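You operate a simulated robot arm through the tools that you are given. There is no shell and no other tool.

You run a simulated robot arm. Do the job below in one go: nothing can be reset, and whatever is moved stays where it is left.

Task
Clamp the roller in the rack vice.
Fine: it is in the lower rack drawer; shut that again.
Where things are to end (x, y in the base frame): roller within 0.022 m of [0.66, -0.73].

Only the result counts: the job must be done as asked and must still hold three seconds after the hand-in. Knocking over, shifting, dropping, spilling or breaking anything else fails it.

Robot
A 6-joint arm with a fingered hand, fixed in place. Base frame: the origin is at the foot of the arm, x ahead of it, y to its left, z up. Lengths are in m, angles in degrees, forces in N, time in s.
It reaches about 1.346 m from its shoulder. Its first joint turns from -149.0 to 149.0 degrees. Payload 3.5 kg.
The tool frame sits at the grasp point between the pads (the TCP): z along the fingers, y along the line on which they close. The tips reach 0.026 m beyond it. Largest opening 0.132 m; the body of the gripper starts 0.073 m behind the TCP. The gripper is a hand of 4 fingers: y runs from the thumb to the fingers, the wrist lies at [0, 0, -0.234] in the tool frame, and closing takes about 1.5 s.
Orientation is told as [roll, pitch, yaw] about the base's x, y, z axes, in that order, counted from this pose: with the fingers straight down and closing along the base's y, the tool's x points along the base's -x, its y along +y and its z along -z.

Tools
- The arm moves only by the tool drive_tool. Its argument "deltas" is a list of rows, each a list of 6 numbers: the shift along the base's x, y, z in cm, then the turn, a rotation vector about the base's x, y, z in degrees. In form: [[dx, dy, dz, ax, ay, az], ...]. A call has 1 to 20 rows; each row is the pose to reach, as a shift and turn from the pose commanded when the call began. "fingers" is the gripper command, from -1 (shut) to 1 (fully open), values between in proportion, set as the call begins (left out, the last holds). Rows are played at 5 a second. More than 0.05 m and 8.6 degrees between two rows, or a gripper value outside its range, and nothing of the call is played. Where a pose cannot be reached the arm comes as near as it can. A force on the tool above 90 N (or 10 N above the force at the start of the call, whichever is more), or a blocked arm, ends the call early, and 0.2 s more pass. The fingers move at their own pace (about 0.072 m/s each) and stop on an object; they squeeze with about 28 N. The grip force told is the motor's: it shows also when the fingers shut on nothing. Time passes only in rows, and 0.2 s behind the last, so rows that repeat a pose let the fingers close. It gives the time, the measured TCP pose, the force on the tool (base axes), the opening and the grip force at its end, in the units of the frame above (readings bear some noise), with the torque about the TCP (base axes, N m) and any sound that the robot's microphone picked up, and new pictures: "pictures" is both (left out), scene, wrist or none.
- Cameras (640 x 400 px; columns grow to the right, rows downward): "scene" is fixed at [0.4007, 0.6512, 1.3785]; the picture's right is [-0.96, -0.30, 0.00], its down [-0.16, 0.51, -0.84] and it looks along [0.25, -0.81, -0.54] (base axes); focal length 311 px, centre (320, 200). "wrist" rides on the gripper at [0.068, 0.002, -0.097] in the tool frame; the picture's right is [-0.03, 1.00, 0.00], its down [-0.82, -0.02, -0.58] and it looks along [-0.58, -0.01, 0.82] (tool axes); focal length 270 px, centre (320, 200). There is no depth. A picture from a camera that has moved, and an enlarged one, comes with that camera's place and axes in the base frame and with its lens.
- move_column(by): slides the trunk up (or, below 0, down) by that many m; the arm rides with it, the base frame stays. It gives what a move gives, with no picture.
- hand_shape(shape): the hand has 4 fingers and takes this shape, open, in about a second: jaw (thumb against the fingers, like two jaws); tri (thumb and two fingers); tip (a fingertip pinch); poke (one finger out to press); point (the index stretched); flat (the hand flat); cup (the hand cupped); fist (a fist). The gripper value then closes the fingers along that shape, each until it touches; the sizes above hold for jaw. It gives what a move gives, with no picture.
- zoom(camera, box): a new picture of the part [left, top, right, bottom] of that camera's present view, enlarged. No time passes.
- sign_off(): hands the job in; it is judged then, once.

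Nothing tells you positions but the pictures and the camera data. Unless the task says otherwise, let go and move clear before handing in.

The tools are called after "Emit:" as name(argument=value, ...) on one line, values as JSON. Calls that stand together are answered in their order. drive_tool: Moves the arm, as the interface text tells. Its arguments: {"type":"object","properties":{"deltas":{"type":"array"},"fingers":{"type":"number"},"pictures":{"type":"string","enum":["both","scene","wrist","none"]}},"required":["deltas"]} The other tools are called the same way: move_column (by) slides the trunk up or down; hand_shape (shape) gives the hand a shape; zoom (camera, box) takes an enlarged picture of a part of a camera's view; sign_off () hands the job in.

At the start:

```text
clock: 0.0
eef_pos: [0.4001, -0.578, 1.0183]
orientation: [0.0, 0.0, 0.0]
force: [-0.4, 0.5, -0.6]
moment: [0.02, 0.0, -0.01]
opening: 0.1323
grip_force: 0.0
shape: jaw
trunk travel left (down, up): [-0.917, 0.053]
```

scene: 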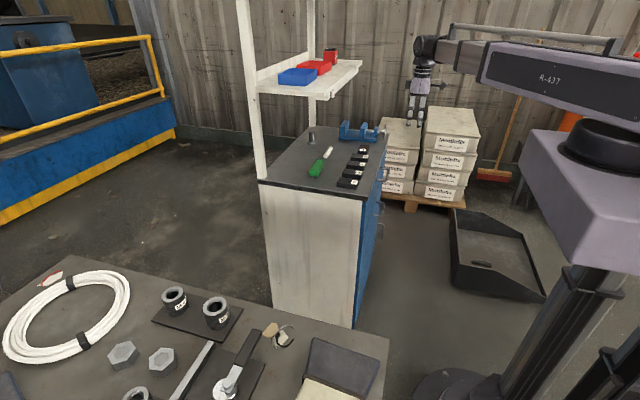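
wrist: 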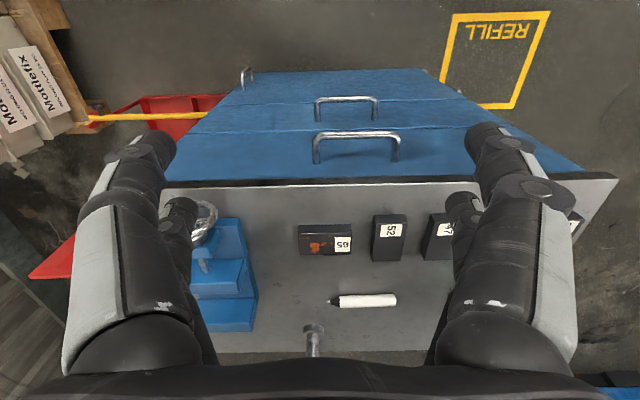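

I see a blue-fronted cabinet (the rack) with a blue vice, numbered blocks and a marker on its top, and drawer handles on the side facing the robot. I'll look closer before moving.

Emit:
zoom(camera="scene", box=[240, 100, 420, 212])

Emit:
zoom(camera="wrist", box=[160, 60, 480, 260])

Emit:
zoom(camera="scene", box=[240, 160, 480, 340])

```text
3.56 times, centred on (330, 156) of scene
camera zoom: at [0.4007, 0.6512, 1.3785], right [-0.96, -0.3, 0.0], down [-0.16, 0.51, -0.84], along [0.25, -0.81, -0.54], focal length 1106 px, centre (284, 356)
```

zoom: 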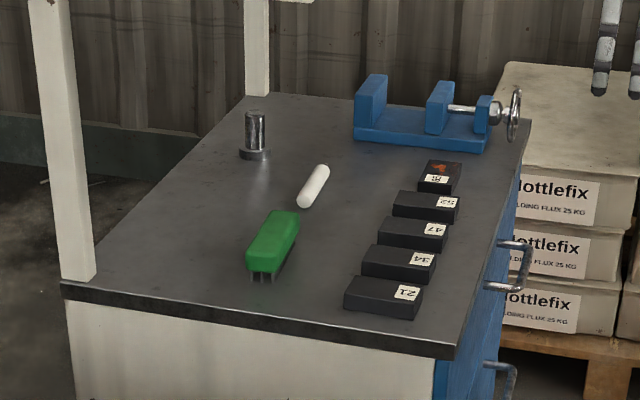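

```text
2.00 times, centred on (320, 160) of wrist
camera zoom: at [0.332, -0.5768, 1.1135], right [0.03, 1.0, 0.0], down [0.82, -0.02, 0.58], along [0.58, -0.01, -0.82], focal length 541 px, centre (320, 280)
```

zoom: 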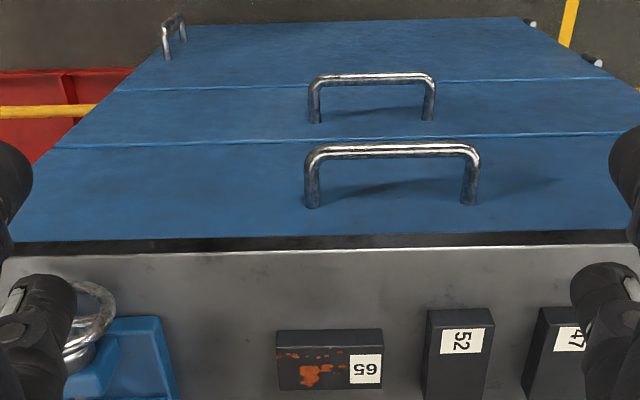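

```text
2.22 times, centred on (360, 250) of scene
camera zoom: at [0.4007, 0.6512, 1.3785], right [-0.96, -0.3, 0.0], down [-0.16, 0.51, -0.84], along [0.25, -0.81, -0.54], focal length 691 px, centre (231, 89)
```

zoom: 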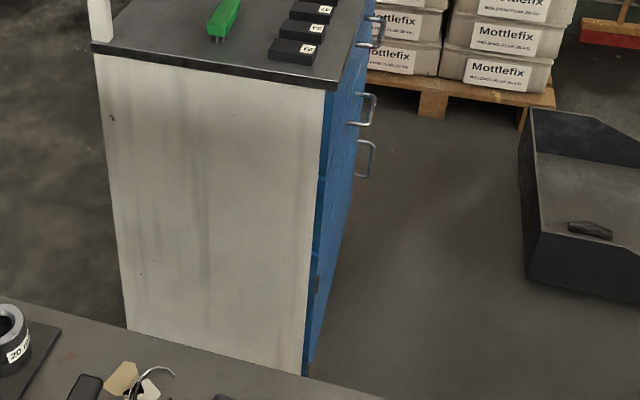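

The cabinet spans about x 0.505–0.905, y −0.22 to −0.84, with its top near z 0.83, two horizontal drawer handles (z≈0.77 and z≈0.59), and the vice gap near (0.66, −0.73). Next I'll move the hand back and sideways for a better look at the vice and the drawer fronts.

Emit:
zoom(camera="wrist", box=[160, 180, 320, 380])

Emit:
zoom(camera="scene", box=[330, 110, 400, 154])

Emit:
zoom(camera="scene", box=[340, 130, 420, 260])

```text
2.00 times, centred on (240, 280) of wrist
camera zoom: at [0.332, -0.5768, 1.1135], right [0.03, 1.0, 0.0], down [0.82, -0.02, 0.58], along [0.58, -0.01, -0.82], focal length 541 px, centre (480, 40)
```

zoom: 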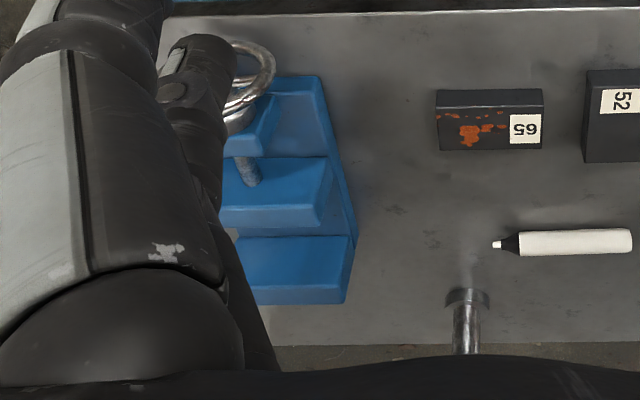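

```text
9.09 times, centred on (365, 132) of scene
camera zoom: at [0.4007, 0.6512, 1.3785], right [-0.96, -0.3, 0.0], down [-0.16, 0.51, -0.84], along [0.25, -0.81, -0.54], focal length 2828 px, centre (-89, 818)
```

zoom: 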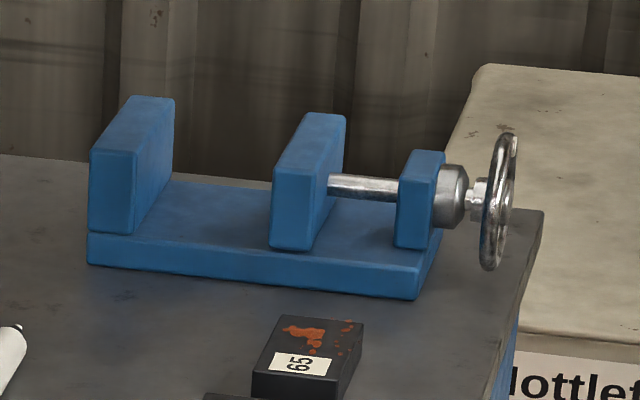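

```text
3.08 times, centred on (380, 195) of scene
camera zoom: at [0.4007, 0.6512, 1.3785], right [-0.96, -0.3, 0.0], down [-0.16, 0.51, -0.84], along [0.25, -0.81, -0.54], focal length 957 px, centre (135, 215)
```

zoom: 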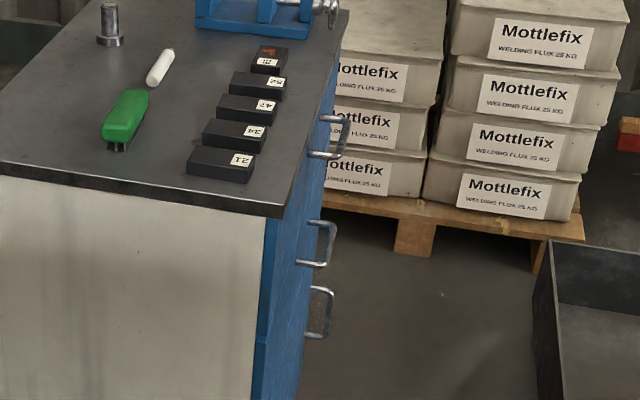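

The vice has a fixed jaw at the back, a sliding jaw with a screw, and a handwheel facing the robot; a shelf overhangs above. I'll measure the shelf and then look at things from other viewpoints.

Emit:
zoom(camera="scene", box=[230, 20, 390, 120])

Emit:
drive_tool(deltas=[[-4, -4, 0, 0, 0, 0], [-8, -8, 0, 0, 0, 0], [-12, -12, 0, 0, 0, 0], [-15, -15, 0, 0, 0, 0]])

```text
4.00 times, centred on (310, 70) of scene
camera zoom: at [0.4007, 0.6512, 1.3785], right [-0.96, -0.3, 0.0], down [-0.16, 0.51, -0.84], along [0.25, -0.81, -0.54], focal length 1244 px, centre (360, 720)
```

zoom: 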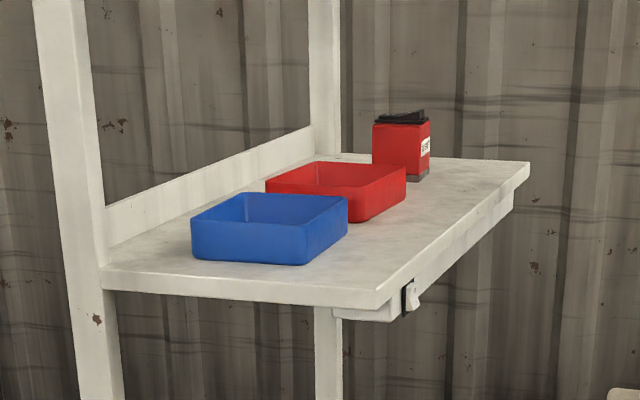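

```text
refused: row 1 steps farther than a row can; nothing moved
```

The shelf's front edge is at x≈0.66, z≈1.11–1.15, directly over the vice gap, so I'll need a tilted approach there. Now I move back and across to view the vice and drawer fronts.

Emit:
drive_tool(deltas=[[-3.4, -3.4, 0, 0, 0, 0], [-6.8, -6.8, 0, 0, 0, 0], [-10.2, -10.2, 0, 0, 0, 0], [-13.6, -13.6, 0, 0, 0, 0]])

```text
clock: 1.0
eef_pos: [0.2636, -0.7137, 1.0179]
orientation: [0.1, 0.1, 0.0]
force: [0.0, 0.3, 0.1]
moment: [0.05, -0.04, -0.02]
opening: 0.1318
grip_force: 0.1
shape: jaw
trunk travel left (down, up): [-0.917, 0.053]
camera wrist: at [0.1959, -0.7132, 1.1133], right [0.03, 1.0, 0.0], down [0.82, -0.02, 0.58], along [0.58, -0.01, -0.82], focal length 270 px, centre (320, 200)
```

scene: 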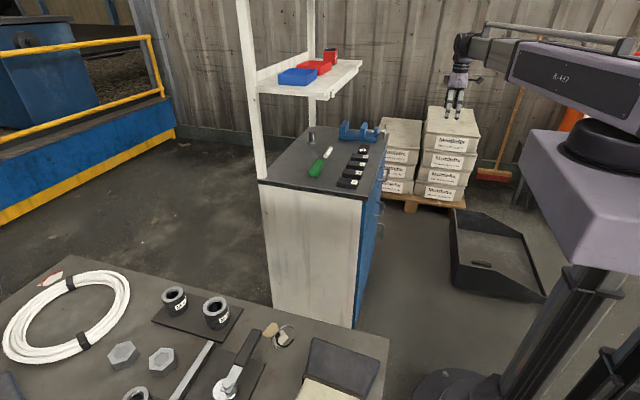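
wrist: 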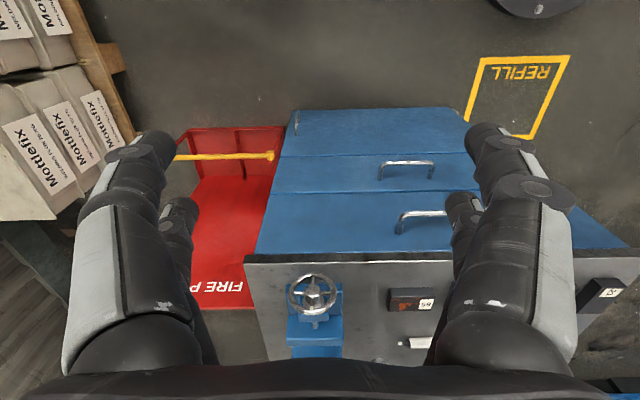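

Emit:
zoom(camera="wrist", box=[230, 240, 390, 360])

Emit:
zoom(camera="wrist", box=[230, 90, 480, 270])

```text
3.33 times, centred on (310, 300) of wrist
camera zoom: at [0.1959, -0.7132, 1.1133], right [0.03, 1.0, 0.0], down [0.82, -0.02, 0.58], along [0.58, -0.01, -0.82], focal length 901 px, centre (353, -133)
```

zoom: 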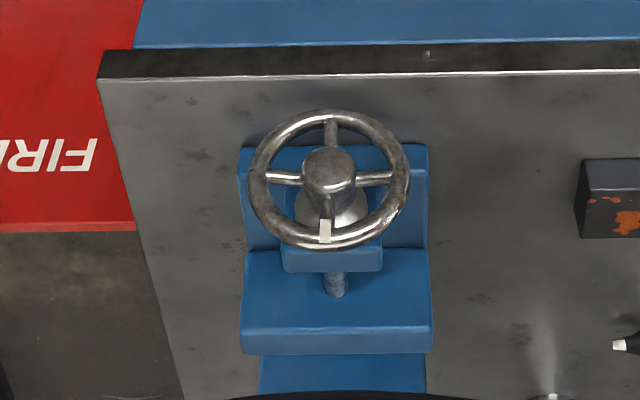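

```text
2.22 times, centred on (355, 180) of wrist
camera zoom: at [0.1959, -0.7132, 1.1133], right [0.03, 1.0, 0.0], down [0.82, -0.02, 0.58], along [0.58, -0.01, -0.82], focal length 601 px, centre (242, 244)
```

zoom: 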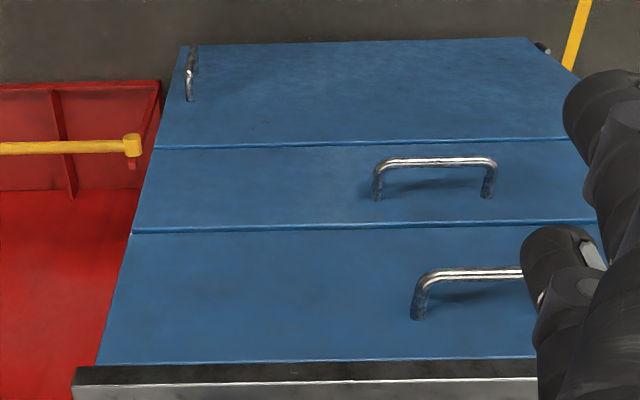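

The handwheel is about 0.034 m in radius at roughly (0.52, −0.73, 0.875), and the lower drawer's handle is at about (0.47, −0.53, 0.593). I'll turn the hand to point forward, with the fingers closing vertically, so it can later grip that bar from the front.

Emit:
drive_tool(deltas=[[0.3, 1.2, 0, 4.62, -4.62, -4.62], [0.6, 2.4, 0, 9.24, -9.24, -9.24], [0.9, 3.6, 0, 13.86, -13.86, -13.86], [1.2, 4.8, 0, 18.48, -18.48, -18.48], [1.5, 6.0, 0, 23.1, -23.1, -23.1], [1.8, 7.2, 0, 27.7, -27.7, -27.7], [2.1, 8.4, 0, 32.3, -32.3, -32.3], [2.4, 9.6, 0, 36.9, -36.9, -36.9], [2.7, 10.8, 0, 41.5, -41.5, -41.5], [3.0, 12.0, 0, 46.1, -46.1, -46.1], [3.3, 13.2, 0, 50.8, -50.8, -50.8], [3.6, 14.4, 0, 55.4, -55.4, -55.4], [3.9, 15.6, 0, 60.0, -60.0, -60.0], [4.2, 16.8, 0, 64.6, -64.6, -64.6], [4.5, 18.0, 0, 69.28, -69.28, -69.28]])

```text
clock: 4.2
eef_pos: [0.3121, -0.5387, 1.2502]
orientation: [89.7, 0.0, -90.1]
force: [-0.6, -0.5, -0.6]
moment: [0.0, 0.04, -0.03]
opening: 0.1319
grip_force: 0.0
shape: jaw
out of reach, approached as far as the arm can: row 2, 3, 4, 5, 6, 7, 8, 9, 10, 11, 12, 13, 14, 15
trunk travel left (down, up): [-0.917, 0.053]
camera wrist: at [0.2162, -0.4719, 1.2516], right [0.01, -0.03, 1.0], down [-0.58, -0.82, -0.02], along [0.82, -0.58, -0.02], focal length 270 px, centre (320, 200)
```

scene: 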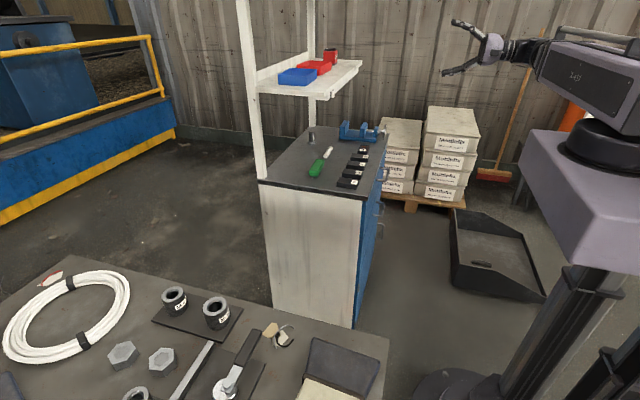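
wrist: 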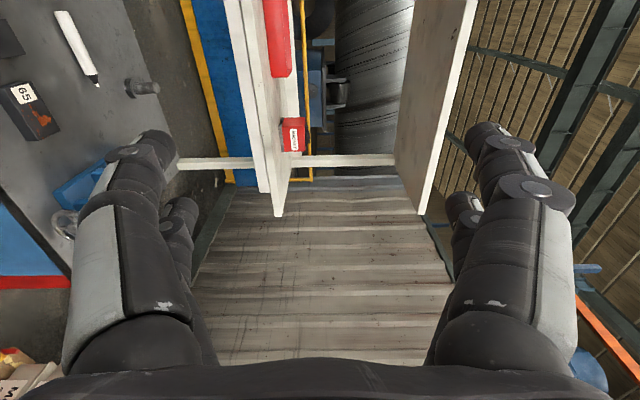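

The hand now points forward, but the wrist stayed at z≈1.25, which suggests the arm only moves in a plane and height comes from the trunk. I'll test a small vertical move.

Emit:
drive_tool(deltas=[[0, 0, -2, 0, 0, 0], [0, 0, -2, 0, 0, 0]], pictures="none")

```text
clock: 4.8
eef_pos: [0.3112, -0.538, 1.2518]
orientation: [89.9, -0.1, -90.0]
force: [-0.4, -0.2, 0.5]
moment: [0.01, 0.02, -0.01]
opening: 0.1318
grip_force: 0.1
shape: jaw
out of reach, approached as far as the arm can: row 1, 2
trunk travel left (down, up): [-0.917, 0.053]
```

Confirmed: height comes only from the trunk. I'll lower the trunk so that the hand is level with the lower drawer's handle, staying well in front of the cabinet.

Emit:
move_column(by=-0.3)

```text
clock: 7.8
eef_pos: [0.3097, -0.5387, 0.9521]
orientation: [90.0, 0.1, -90.0]
force: [0.0, -0.2, -0.3]
moment: [-0.01, 0.03, 0.01]
opening: 0.1319
grip_force: 0.0
shape: jaw
trunk travel left (down, up): [-0.617, 0.353]
```

Emit:
move_column(by=-0.34)

Emit:
zoom(camera="wrist", box=[0, 0, 640, 400])

Emit:
zoom(camera="scene", box=[0, 0, 640, 400])

```text
clock: 11.1
eef_pos: [0.3102, -0.5388, 0.6105]
orientation: [89.9, 0.1, -90.0]
force: [0.0, 0.0, -0.5]
moment: [-0.01, 0.01, 0.04]
opening: 0.1321
grip_force: 0.1
shape: jaw
trunk travel left (down, up): [-0.277, 0.693]
```

```text
1.00 times, centred on (320, 200) of wrist (not enlarged: the box is as wide or as high as the picture)
camera zoom: at [0.2152, -0.4708, 0.6119], right [0.0, -0.03, 1.0], down [-0.58, -0.82, -0.02], along [0.82, -0.58, -0.02], focal length 270 px, centre (320, 200)
```

zoom: 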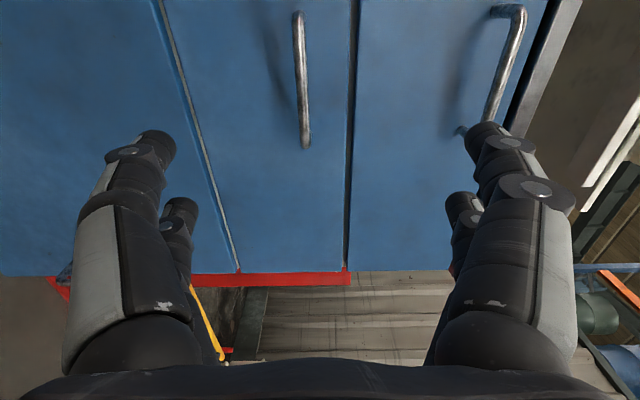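

```text
1.00 times, centred on (320, 200) of scene (not enlarged: the box is as wide or as high as the picture)
camera zoom: at [0.4007, 0.6512, 1.3785], right [-0.96, -0.3, 0.0], down [-0.16, 0.51, -0.84], along [0.25, -0.81, -0.54], focal length 311 px, centre (320, 200)
```

zoom: 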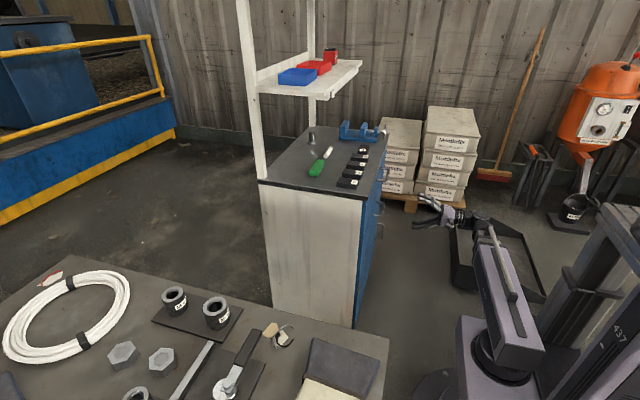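

The lower handle's bar is at x≈0.469, z≈0.593, spanning y −0.585 to −0.474. I'll drop the trunk slightly and advance to the bar.

Emit:
move_column(by=-0.0175)

Emit:
drive_tool(deltas=[[4, 0.2, 0, 0, 0, 0], [8, 0.4, 0, 0, 0, 0], [12, 0.7, 0, 0, 0, 0], [14, 0.8, 0, 0, 0, 0], [15.3, 0.9, 0, 0, 0, 0]], fingers=1)

```text
clock: 11.8
eef_pos: [0.3114, -0.5374, 0.5937]
orientation: [89.9, 0.1, -89.9]
force: [-0.3, 0.0, 0.0]
moment: [-0.01, 0.01, 0.03]
opening: 0.1321
grip_force: 0.0
shape: jaw
trunk travel left (down, up): [-0.259, 0.711]
```

```text
clock: 13.0
eef_pos: [0.465, -0.5298, 0.5922]
orientation: [89.9, 0.1, -90.0]
force: [-0.3, 0.2, 0.2]
moment: [0.04, 0.0, -0.01]
opening: 0.1318
grip_force: 0.0
shape: jaw
trunk travel left (down, up): [-0.259, 0.711]
camera wrist: at [0.3689, -0.4624, 0.5944], right [0.0, -0.03, 1.0], down [-0.58, -0.82, -0.02], along [0.82, -0.58, -0.02], focal length 270 px, centre (320, 200)
```

scene: 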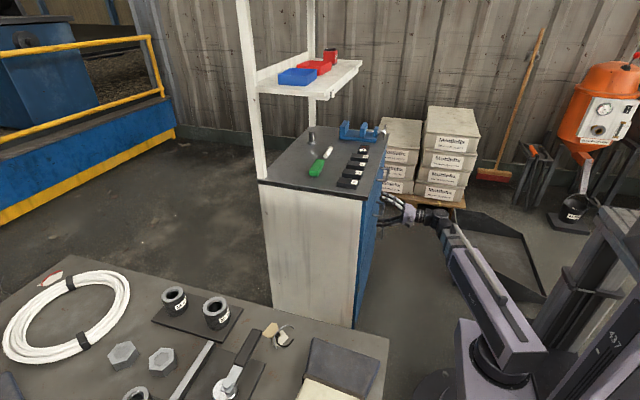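
wrist: 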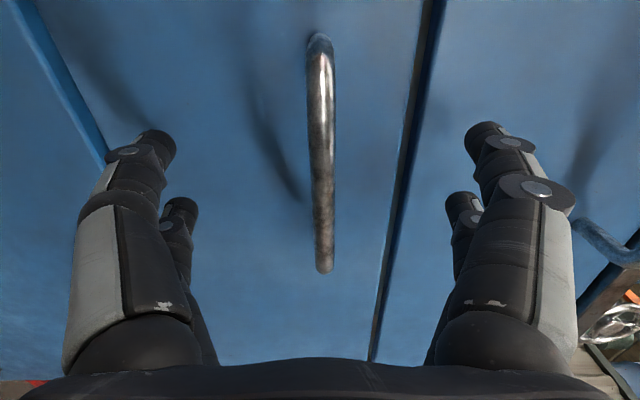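

The bar is centred between the fingers. I'll close the hand on it.

Emit:
drive_tool(deltas=[[0, 0, 0, 0, 0, 0], [0, 0, 0, 0, 0, 0], [0, 0, 0, 0, 0, 0], [0, 0, 0, 0, 0, 0], [0, 0, 0, 0, 0, 0], [0, 0, 0, 0, 0, 0], [0, 0, 0, 0, 0, 0], [0, 0, 0, 0, 0, 0], [0, 0, 0, 0, 0, 0]], fingers=-1)

```text
clock: 15.0
eef_pos: [0.4648, -0.5291, 0.5932]
orientation: [89.8, 0.1, -90.0]
force: [3.5, 0.2, -1.3]
moment: [-0.05, 0.0, -0.06]
opening: 0.0
grip_force: 27.7
shape: jaw
trunk travel left (down, up): [-0.259, 0.711]
camera wrist: at [0.3687, -0.4624, 0.5943], right [0.0, -0.03, 1.0], down [-0.58, -0.82, -0.02], along [0.82, -0.58, -0.02], focal length 270 px, centre (320, 200)
```

scene: 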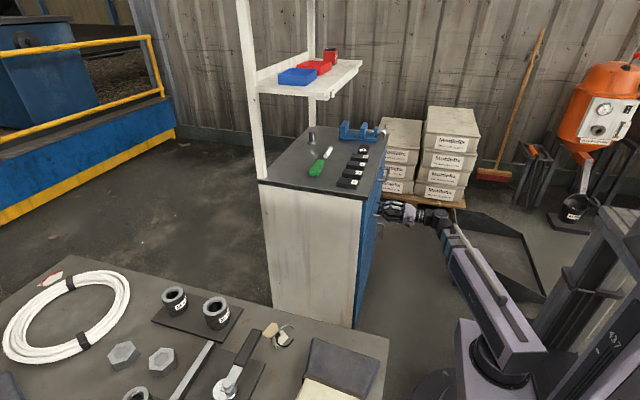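
wrist: 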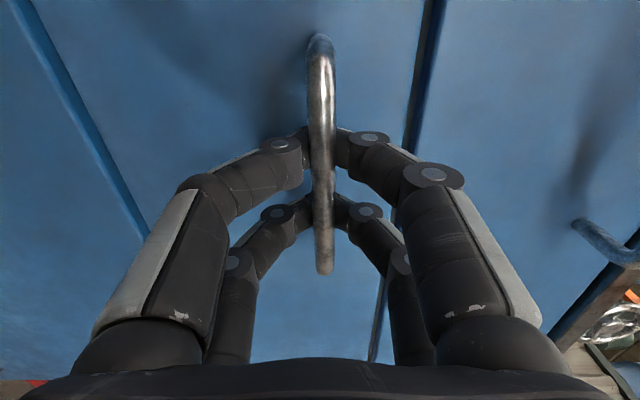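

The fingers hold the bar. I'll pull the drawer straight out.

Emit:
drive_tool(deltas=[[-1.5, 0, 0, 0, 0, 0], [-3, 0, 0, 0, 0, 0], [-5, 0, 0, 0, 0, 0], [-7, 0, 0, 0, 0, 0], [-9, 0, 0, 0, 0, 0], [-11, 0, 0, 0, 0, 0], [-13, 0, 0, 0, 0, 0], [-15, 0, 0, 0, 0, 0]])

```text
clock: 16.8
eef_pos: [0.3135, -0.5298, 0.5937]
orientation: [89.8, 0.0, -90.0]
force: [-0.2, 0.2, -0.6]
moment: [0.0, 0.02, 0.02]
opening: 0.0001
grip_force: 28.1
shape: jaw
trunk travel left (down, up): [-0.259, 0.711]
camera wrist: at [0.2186, -0.4618, 0.5946], right [0.0, -0.03, 1.0], down [-0.58, -0.82, -0.02], along [0.82, -0.58, -0.02], focal length 270 px, centre (320, 200)
```

scene: 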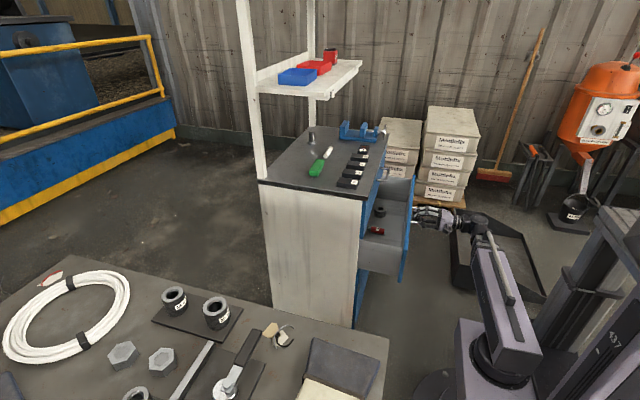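
wrist: 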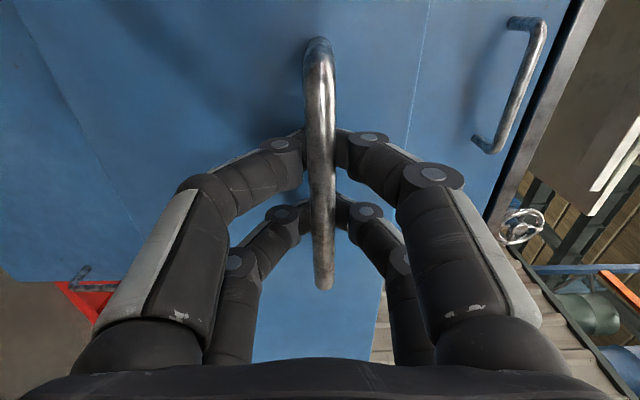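

The drawer is following and shows items inside. I'll zoom in on the scene to see the contents, then pull further.

Emit:
zoom(camera="scene", box=[345, 165, 425, 285])

Emit:
drive_tool(deltas=[[-2, 0, 0, 0, 0, 0], [-4, 0, 0, 0, 0, 0], [-6, 0, 0, 0, 0, 0], [-8, 0, 0, 0, 0, 0]])

```text
3.33 times, centred on (385, 225) of scene
camera zoom: at [0.4007, 0.6512, 1.3785], right [-0.96, -0.3, 0.0], down [-0.16, 0.51, -0.84], along [0.25, -0.81, -0.54], focal length 1037 px, centre (103, 117)
```

zoom: 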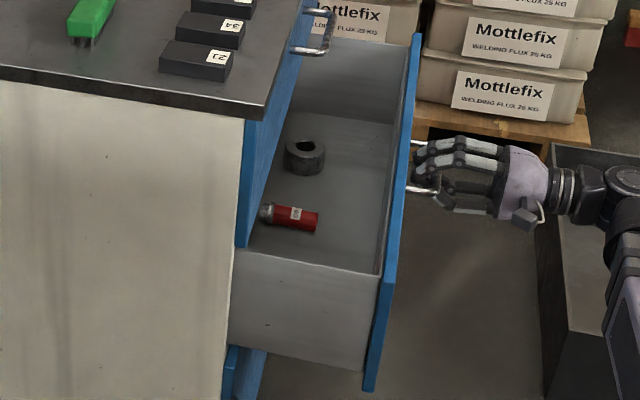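

```text
clock: 17.8
eef_pos: [0.2339, -0.5292, 0.5941]
orientation: [89.9, 0.0, -89.9]
force: [-0.3, 0.1, -0.3]
moment: [0.0, 0.0, 0.01]
opening: 0.0002
grip_force: 28.2
shape: jaw
trunk travel left (down, up): [-0.259, 0.711]
camera wrist: at [0.1379, -0.4623, 0.5947], right [0.0, -0.03, 1.0], down [-0.58, -0.82, -0.02], along [0.82, -0.58, -0.01], focal length 270 px, centre (320, 200)
```

scene: 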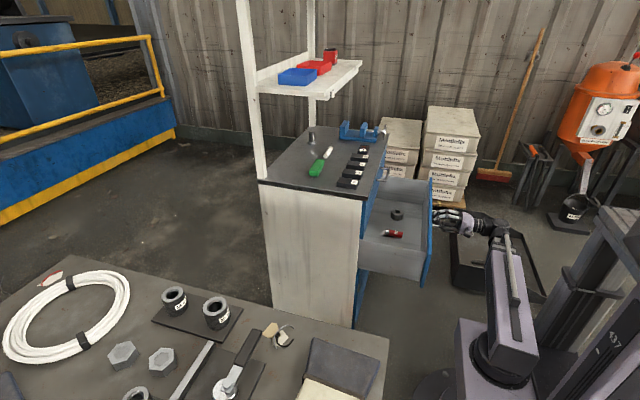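
wrist: 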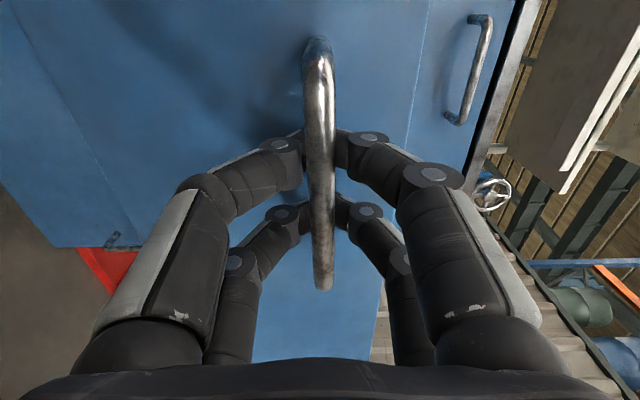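

Emit:
zoom(camera="scene", box=[355, 170, 445, 290])

```text
3.33 times, centred on (400, 230) of scene
camera zoom: at [0.4007, 0.6512, 1.3785], right [-0.96, -0.3, 0.0], down [-0.16, 0.51, -0.84], along [0.25, -0.81, -0.54], focal length 1037 px, centre (53, 100)
```

zoom: 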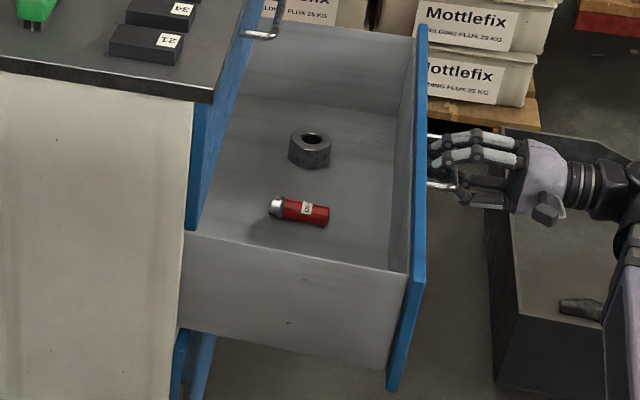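

Two items are in the drawer: a dark ring-shaped piece and a red/silver cylinder, both near x≈0.41. I'll pull a bit further for clearance and then look from above to tell which is the roller.

Emit:
drive_tool(deltas=[[-1, 0, 0, 0, 0, 0], [-2, 0, 0, 0, 0, 0], [-3, 0, 0, 0, 0, 0], [-4, 0, 0, 0, 0, 0], [-5, 0, 0, 0, 0, 0]])

```text
clock: 19.0
eef_pos: [0.184, -0.5303, 0.593]
orientation: [89.8, -0.1, -90.0]
force: [-0.2, -0.4, -1.0]
moment: [0.02, 0.01, -0.01]
opening: 0.0001
grip_force: 28.3
shape: jaw
trunk travel left (down, up): [-0.259, 0.711]
camera wrist: at [0.0876, -0.4627, 0.5945], right [0.0, -0.03, 1.0], down [-0.58, -0.82, -0.02], along [0.82, -0.58, -0.02], focal length 270 px, centre (320, 200)
```

scene: 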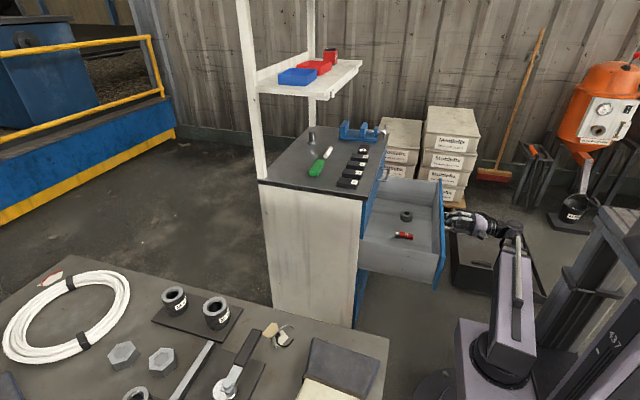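
wrist: 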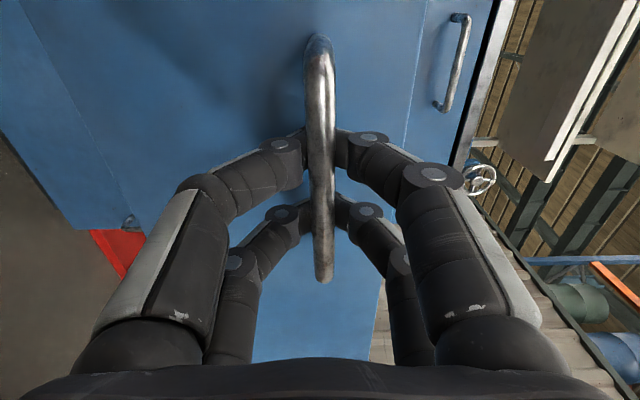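

The drawer is open about 0.285 m. Now I'll release the handle and back off before rising.

Emit:
drive_tool(deltas=[[0, 0, 0, 0, 0, 0], [0, 0, 0, 0, 0, 0], [0, 0, 0, 0, 0, 0], [0, 0, 0, 0, 0, 0], [0, 0, 0, 0, 0, 0], [0, 0, 0, 0, 0, 0], [0, 0, 0, 0, 0, 0], [0, 0, 0, 0, 0, 0], [-2, 0, 0, 0, 0, 0], [-4, 0, 0, 0, 0, 0], [-6, 0, 0, 0, 0, 0]], fingers=1)

```text
clock: 21.4
eef_pos: [0.1221, -0.5277, 0.5935]
orientation: [89.9, -0.1, -90.0]
force: [0.2, 1.1, -0.7]
moment: [-0.03, 0.03, -0.03]
opening: 0.1317
grip_force: 0.0
shape: jaw
trunk travel left (down, up): [-0.259, 0.711]
camera wrist: at [0.0269, -0.4613, 0.5945], right [0.0, -0.03, 1.0], down [-0.58, -0.82, -0.02], along [0.82, -0.58, -0.02], focal length 270 px, centre (320, 200)
```

scene: 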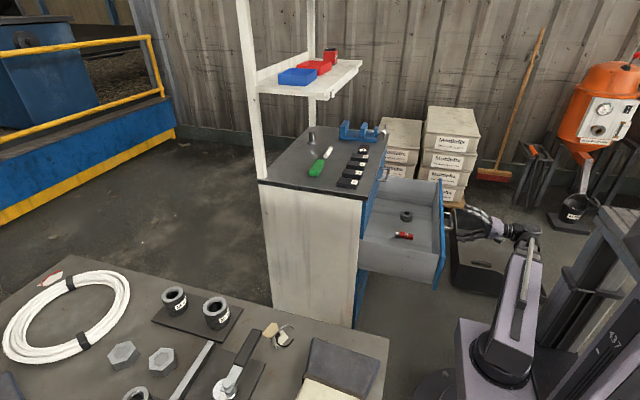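
wrist: 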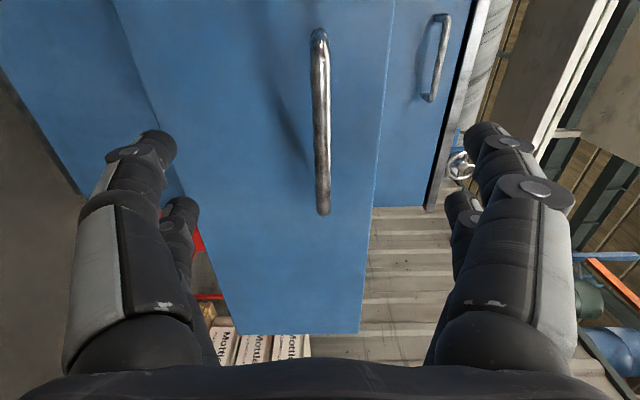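

The drawer stayed open. I'll raise the trunk and then swing the hand down to look into the drawer.

Emit:
move_column(by=0.4)

Emit:
drive_tool(deltas=[[0.8, 0, -1.5, -4.62, 4.62, 4.62], [1.6, 0, -3.0, -9.24, 9.24, 9.24], [2.4, 0, -4.7, -13.86, 13.86, 13.86], [3.2, 0, -6.2, -18.48, 18.48, 18.48], [4.0, 0, -7.8, -23.1, 23.1, 23.1], [4.8, 0, -9.4, -27.7, 27.7, 27.7], [5.6, 0, -10.9, -32.3, 32.3, 32.3], [6.4, 0, -12.5, -36.9, 36.9, 36.9], [7.2, 0, -14, -41.5, 41.5, 41.5], [8.0, 0, -15.6, -46.1, 46.1, 46.1], [8.8, 0, -17.2, -50.8, 50.8, 50.8], [9.6, 0, -18.7, -55.4, 55.4, 55.4], [10.4, 0, -20.3, -60.0, 60.0, 60.0], [11.2, 0, -21.8, -64.6, 64.6, 64.6], [12.0, 0, -23.4, -69.28, 69.28, 69.28]])

```text
clock: 25.2
eef_pos: [0.1233, -0.528, 0.9947]
orientation: [89.9, 0.0, -90.1]
force: [-0.1, 0.1, 0.5]
moment: [0.0, 0.0, -0.01]
opening: 0.1321
grip_force: 0.1
shape: jaw
trunk travel left (down, up): [-0.659, 0.311]
```

```text
clock: 28.4
eef_pos: [0.2431, -0.528, 0.7607]
orientation: [-0.2, 0.1, 0.2]
force: [-0.4, 1.0, -0.5]
moment: [0.03, -0.02, -0.02]
opening: 0.1318
grip_force: 0.1
shape: jaw
out of reach, approached as far as the arm can: row 1, 2, 3, 4, 5, 6, 7, 8, 9, 10, 11, 12, 13, 14
trunk travel left (down, up): [-0.659, 0.311]
camera wrist: at [0.1754, -0.5274, 0.8561], right [0.02, 1.0, 0.0], down [0.82, -0.02, 0.58], along [0.58, -0.02, -0.82], focal length 270 px, centre (320, 200)
```

scene: 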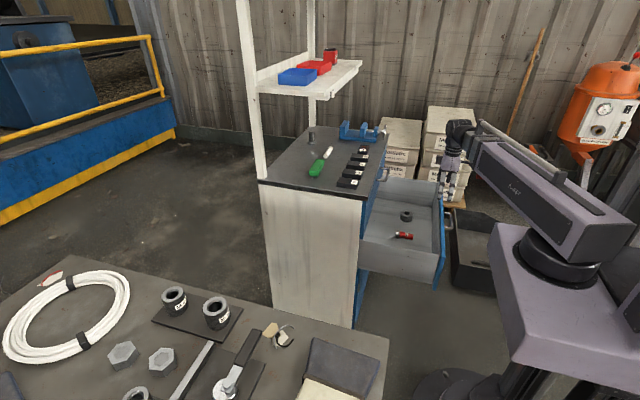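
wrist: 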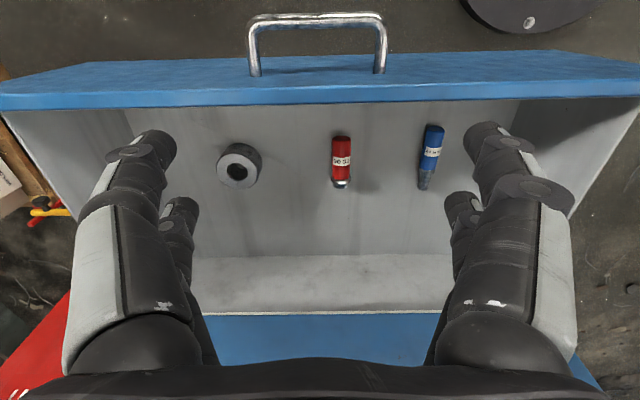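

Emit:
zoom(camera="wrist", box=[200, 100, 460, 220])

Emit:
zoom(camera="wrist", box=[310, 110, 460, 210])

Emit:
zoom(camera="scene", box=[100, 270, 300, 400])

```text
2.46 times, centred on (330, 160) of wrist
camera zoom: at [0.1754, -0.5274, 0.8561], right [0.02, 1.0, 0.0], down [0.82, -0.02, 0.58], along [0.58, -0.02, -0.82], focal length 665 px, centre (295, 298)
```

zoom: 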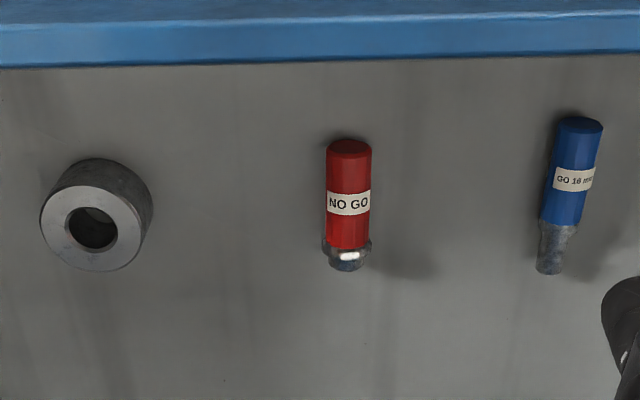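

```text
4.00 times, centred on (385, 160) of wrist
camera zoom: at [0.1754, -0.5274, 0.8561], right [0.02, 1.0, 0.0], down [0.82, -0.02, 0.58], along [0.58, -0.02, -0.82], focal length 1081 px, centre (60, 360)
```

zoom: 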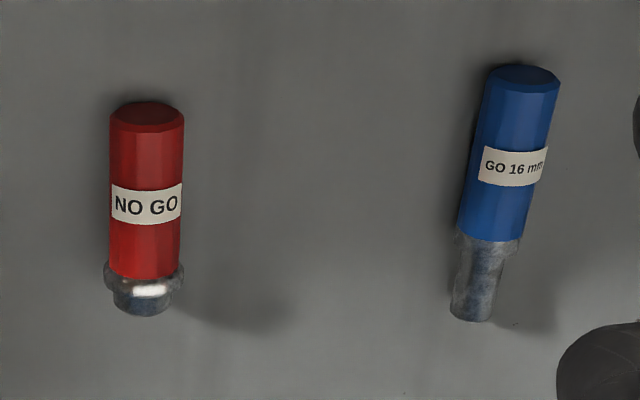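

```text
3.08 times, centred on (200, 335) of scene
camera zoom: at [0.4007, 0.6512, 1.3785], right [-0.96, -0.3, 0.0], down [-0.16, 0.51, -0.84], along [0.25, -0.81, -0.54], focal length 957 px, centre (689, -215)
```

zoom: 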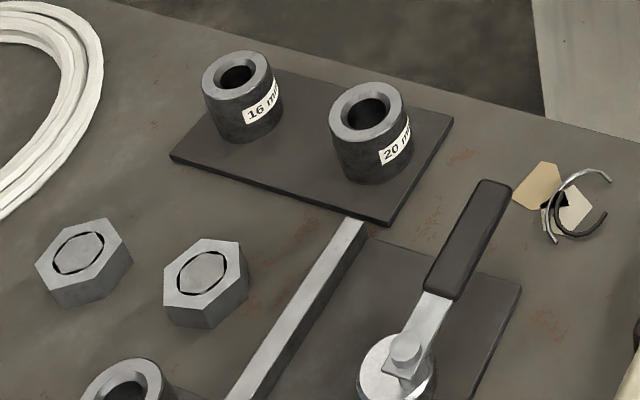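

The red and blue pieces are labelled plug gauges ("NO GO", "GO 16 mm"), so the dark ring is the roller, at about (0.37, −0.66), roughly 0.058 m across and 0.027 m high. I'll zoom for size and inspect the wrist geometry for the shelf clearance.

Emit:
zoom(camera="scene", box=[410, 100, 510, 220])

Emit:
zoom(camera="scene", box=[385, 195, 425, 245])

Emit:
zoom(camera="wrist", box=[200, 120, 280, 200])

```text
3.33 times, centred on (460, 160) of scene
camera zoom: at [0.4007, 0.6512, 1.3785], right [-0.96, -0.3, 0.0], down [-0.16, 0.51, -0.84], along [0.25, -0.81, -0.54], focal length 1037 px, centre (-147, 333)
```

zoom: 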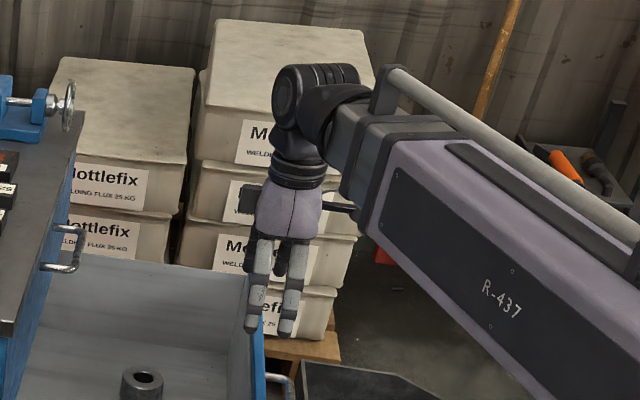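

```text
8.00 times, centred on (405, 220) of scene
camera zoom: at [0.4007, 0.6512, 1.3785], right [-0.96, -0.3, 0.0], down [-0.16, 0.51, -0.84], along [0.25, -0.81, -0.54], focal length 2489 px, centre (-360, 40)
```

zoom: 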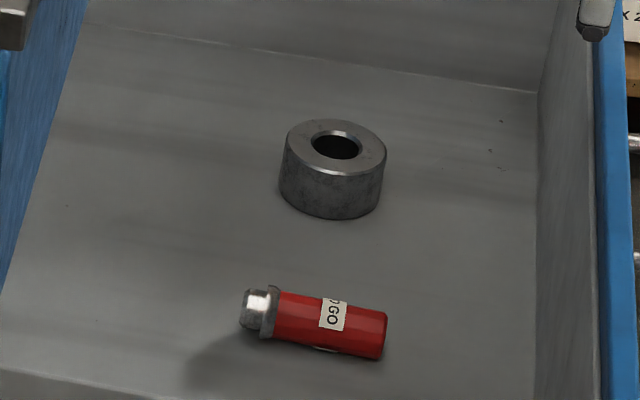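

```text
5.00 times, centred on (240, 160) of wrist
camera zoom: at [0.1754, -0.5274, 0.8561], right [0.02, 1.0, 0.0], down [0.82, -0.02, 0.58], along [0.58, -0.02, -0.82], focal length 1351 px, centre (720, 400)
```

zoom: 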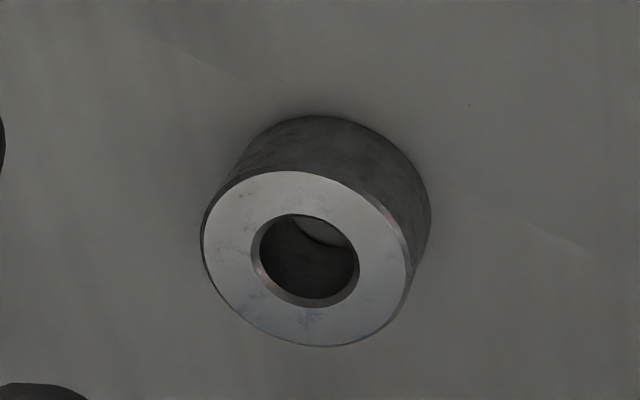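

The roller measures about 0.062 m across and 0.033 m high; the vice gap is about 0.073 m, so I want a slim grip. I'll try the pinch shapes here in free space to see how much room their fingers take.

Emit:
hand_shape(shape="tip")

Emit:
zoom(camera="wrist", box=[0, 0, 640, 400])

Emit:
zoom(camera="scene", box=[420, 140, 500, 220])

Emit:
hand_shape(shape="tri")

Emit:
zoom(camera="wrist", box=[0, 0, 640, 400])

Emit:
zoom(camera="scene", box=[420, 140, 500, 220])

```text
clock: 29.3
eef_pos: [0.243, -0.5276, 0.7605]
orientation: [0.0, 0.1, 0.0]
force: [-0.1, -0.7, 0.1]
moment: [0.02, 0.02, 0.03]
opening: 0.1316
grip_force: 0.1
shape: tip
trunk travel left (down, up): [-0.659, 0.311]
```

```text
1.00 times, centred on (320, 200) of wrist (not enlarged: the box is as wide or as high as the picture)
camera zoom: at [0.1753, -0.5275, 0.856], right [0.03, 1.0, 0.0], down [0.82, -0.02, 0.58], along [0.58, -0.02, -0.82], focal length 270 px, centre (320, 200)
```

zoom: 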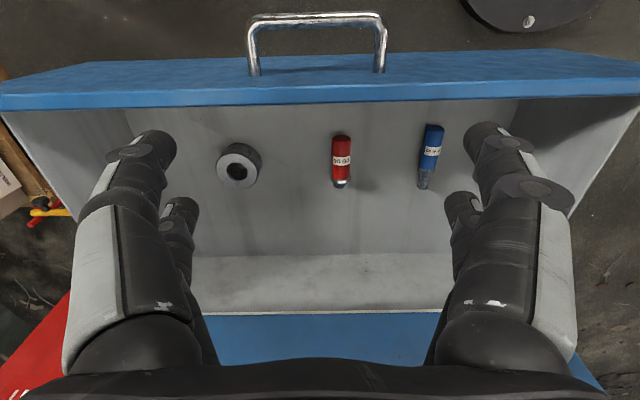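

```text
5.00 times, centred on (460, 180) of scene
camera zoom: at [0.4007, 0.6512, 1.3785], right [-0.96, -0.3, 0.0], down [-0.16, 0.51, -0.84], along [0.25, -0.81, -0.54], focal length 1556 px, centre (-380, 300)
```

zoom: 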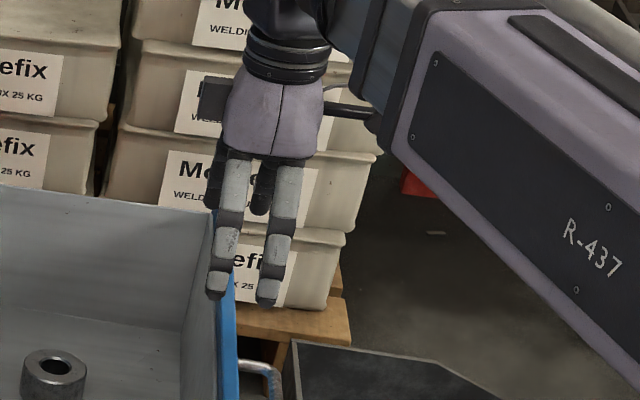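

```text
clock: 30.2
eef_pos: [0.2431, -0.5284, 0.7609]
orientation: [0.0, 0.0, 0.0]
force: [-0.3, 0.4, 0.6]
moment: [0.02, 0.03, 0.01]
opening: 0.1317
grip_force: 0.1
shape: tri
trunk travel left (down, up): [-0.659, 0.311]
```

```text
1.00 times, centred on (320, 200) of wrist (not enlarged: the box is as wide or as high as the picture)
camera zoom: at [0.1753, -0.5275, 0.856], right [0.03, 1.0, 0.0], down [0.82, -0.02, 0.58], along [0.58, -0.02, -0.82], focal length 270 px, centre (320, 200)
```

zoom: 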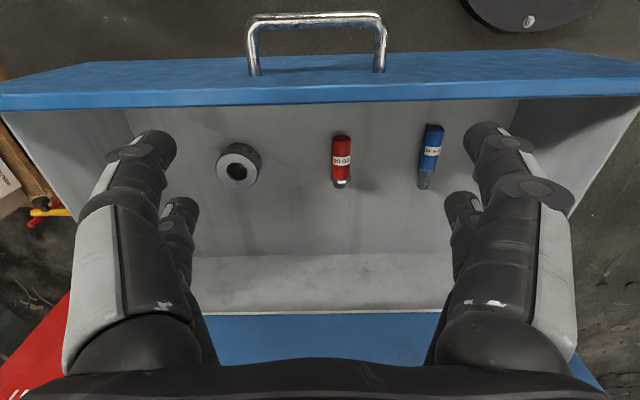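

```text
5.00 times, centred on (460, 180) of scene
camera zoom: at [0.4007, 0.6512, 1.3785], right [-0.96, -0.3, 0.0], down [-0.16, 0.51, -0.84], along [0.25, -0.81, -0.54], focal length 1556 px, centre (-380, 300)
```

zoom: 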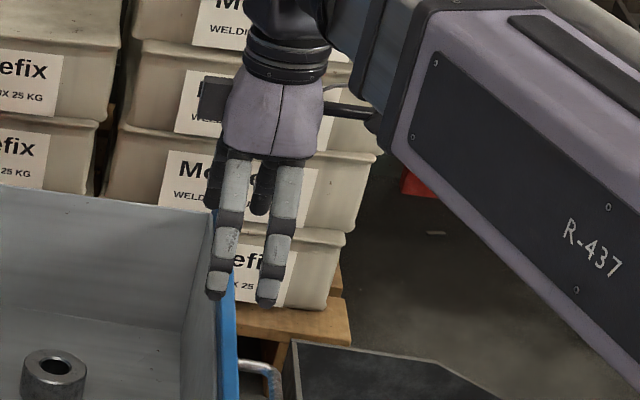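

The shapes look the same when open, so I'll use "jaw". Now I'll move over the roller with a 20° forward tilt (needed later to stay clear of the shelf).

Emit:
hand_shape(shape="jaw")

Emit:
drive_tool(deltas=[[2.2, -2.5, 0.3, 0, -4, 0], [4.4, -5.0, 0.6, 0, -8, 0], [6.6, -7.5, 0.9, 0, -12, 0], [8.8, -10, 1.2, 0, -16, 0], [11.2, -12.4, 1.4, 0, -20, 0]])

```text
clock: 31.1
eef_pos: [0.2425, -0.527, 0.7612]
orientation: [0.0, 0.0, 0.0]
force: [0.1, -0.3, 0.5]
moment: [0.0, 0.02, 0.02]
opening: 0.1316
grip_force: 0.1
shape: jaw
trunk travel left (down, up): [-0.659, 0.311]
```

```text
clock: 32.3
eef_pos: [0.3558, -0.6507, 0.7751]
orientation: [-0.1, -20.1, 0.0]
force: [0.5, 0.9, -0.3]
moment: [0.01, 0.01, 0.0]
opening: 0.1317
grip_force: 0.0
shape: jaw
out of reach, approached as far as the arm can: row 2, 3, 4
trunk travel left (down, up): [-0.659, 0.311]
camera wrist: at [0.2589, -0.6513, 0.8409], right [0.02, 1.0, 0.01], down [0.57, -0.02, 0.82], along [0.82, -0.02, -0.57], focal length 270 px, centre (320, 200)
```

scene: 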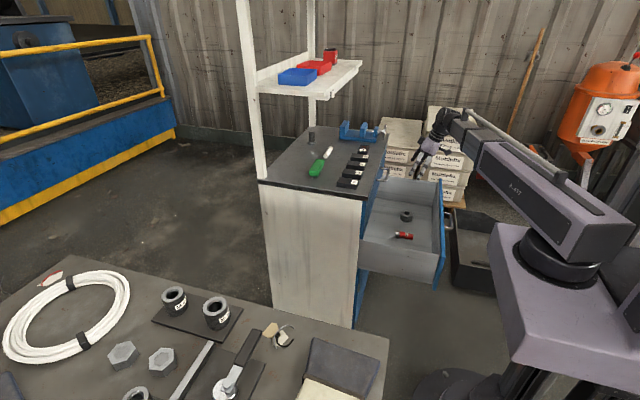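
wrist: 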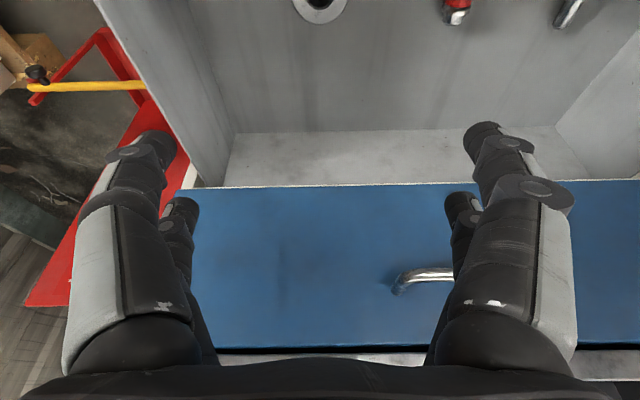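

The roller is centred at about (0.361, −0.652). I'll lower the trunk in stages toward the grasp height.

Emit:
move_column(by=-0.16)

Emit:
zoom(camera="wrist", box=[0, 0, 640, 400])

Emit:
zoom(camera="scene", box=[370, 150, 470, 250])

```text
clock: 34.1
eef_pos: [0.3541, -0.6519, 0.6144]
orientation: [-0.1, -20.0, 0.0]
force: [0.7, -0.1, -0.7]
moment: [-0.03, -0.01, 0.02]
opening: 0.1319
grip_force: 0.1
shape: jaw
trunk travel left (down, up): [-0.499, 0.471]
```

```text
1.00 times, centred on (320, 200) of wrist (not enlarged: the box is as wide or as high as the picture)
camera zoom: at [0.2586, -0.6509, 0.6809], right [0.02, 1.0, 0.01], down [0.57, -0.02, 0.82], along [0.82, -0.02, -0.57], focal length 270 px, centre (320, 200)
```

zoom: 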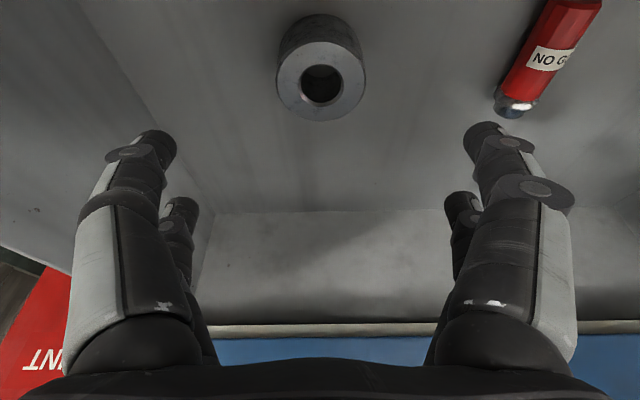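

```text
4.00 times, centred on (420, 200) of scene
camera zoom: at [0.4007, 0.6512, 1.3785], right [-0.96, -0.3, 0.0], down [-0.16, 0.51, -0.84], along [0.25, -0.81, -0.54], focal length 1244 px, centre (-80, 200)
```

zoom: 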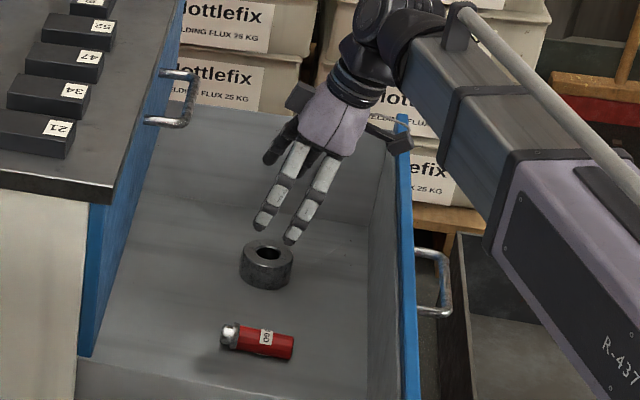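

Emit:
zoom(camera="wrist", box=[256, 0, 384, 130])

Emit:
zoom(camera="scene", box=[395, 200, 420, 225])

```text
3.08 times, centred on (320, 65) of wrist
camera zoom: at [0.2586, -0.6509, 0.6809], right [0.02, 1.0, 0.01], down [0.57, -0.02, 0.82], along [0.82, -0.02, -0.57], focal length 832 px, centre (320, 615)
```

zoom: 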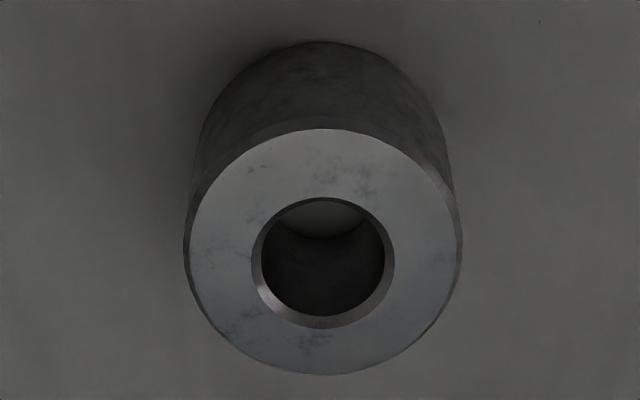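

```text
16.00 times, centred on (408, 212) of scene
camera zoom: at [0.4007, 0.6512, 1.3785], right [-0.96, -0.3, 0.0], down [-0.16, 0.51, -0.84], along [0.25, -0.81, -0.54], focal length 4978 px, centre (-1080, 0)
```

zoom: 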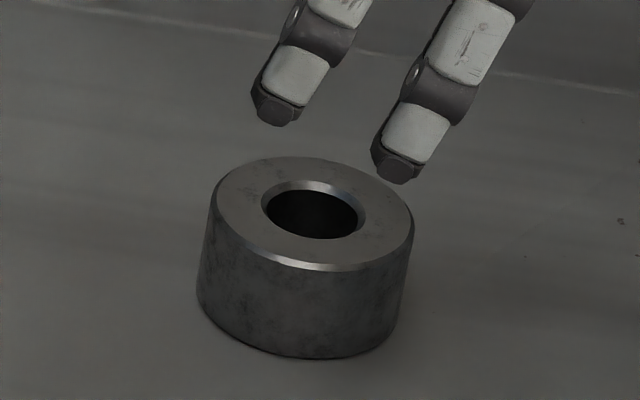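

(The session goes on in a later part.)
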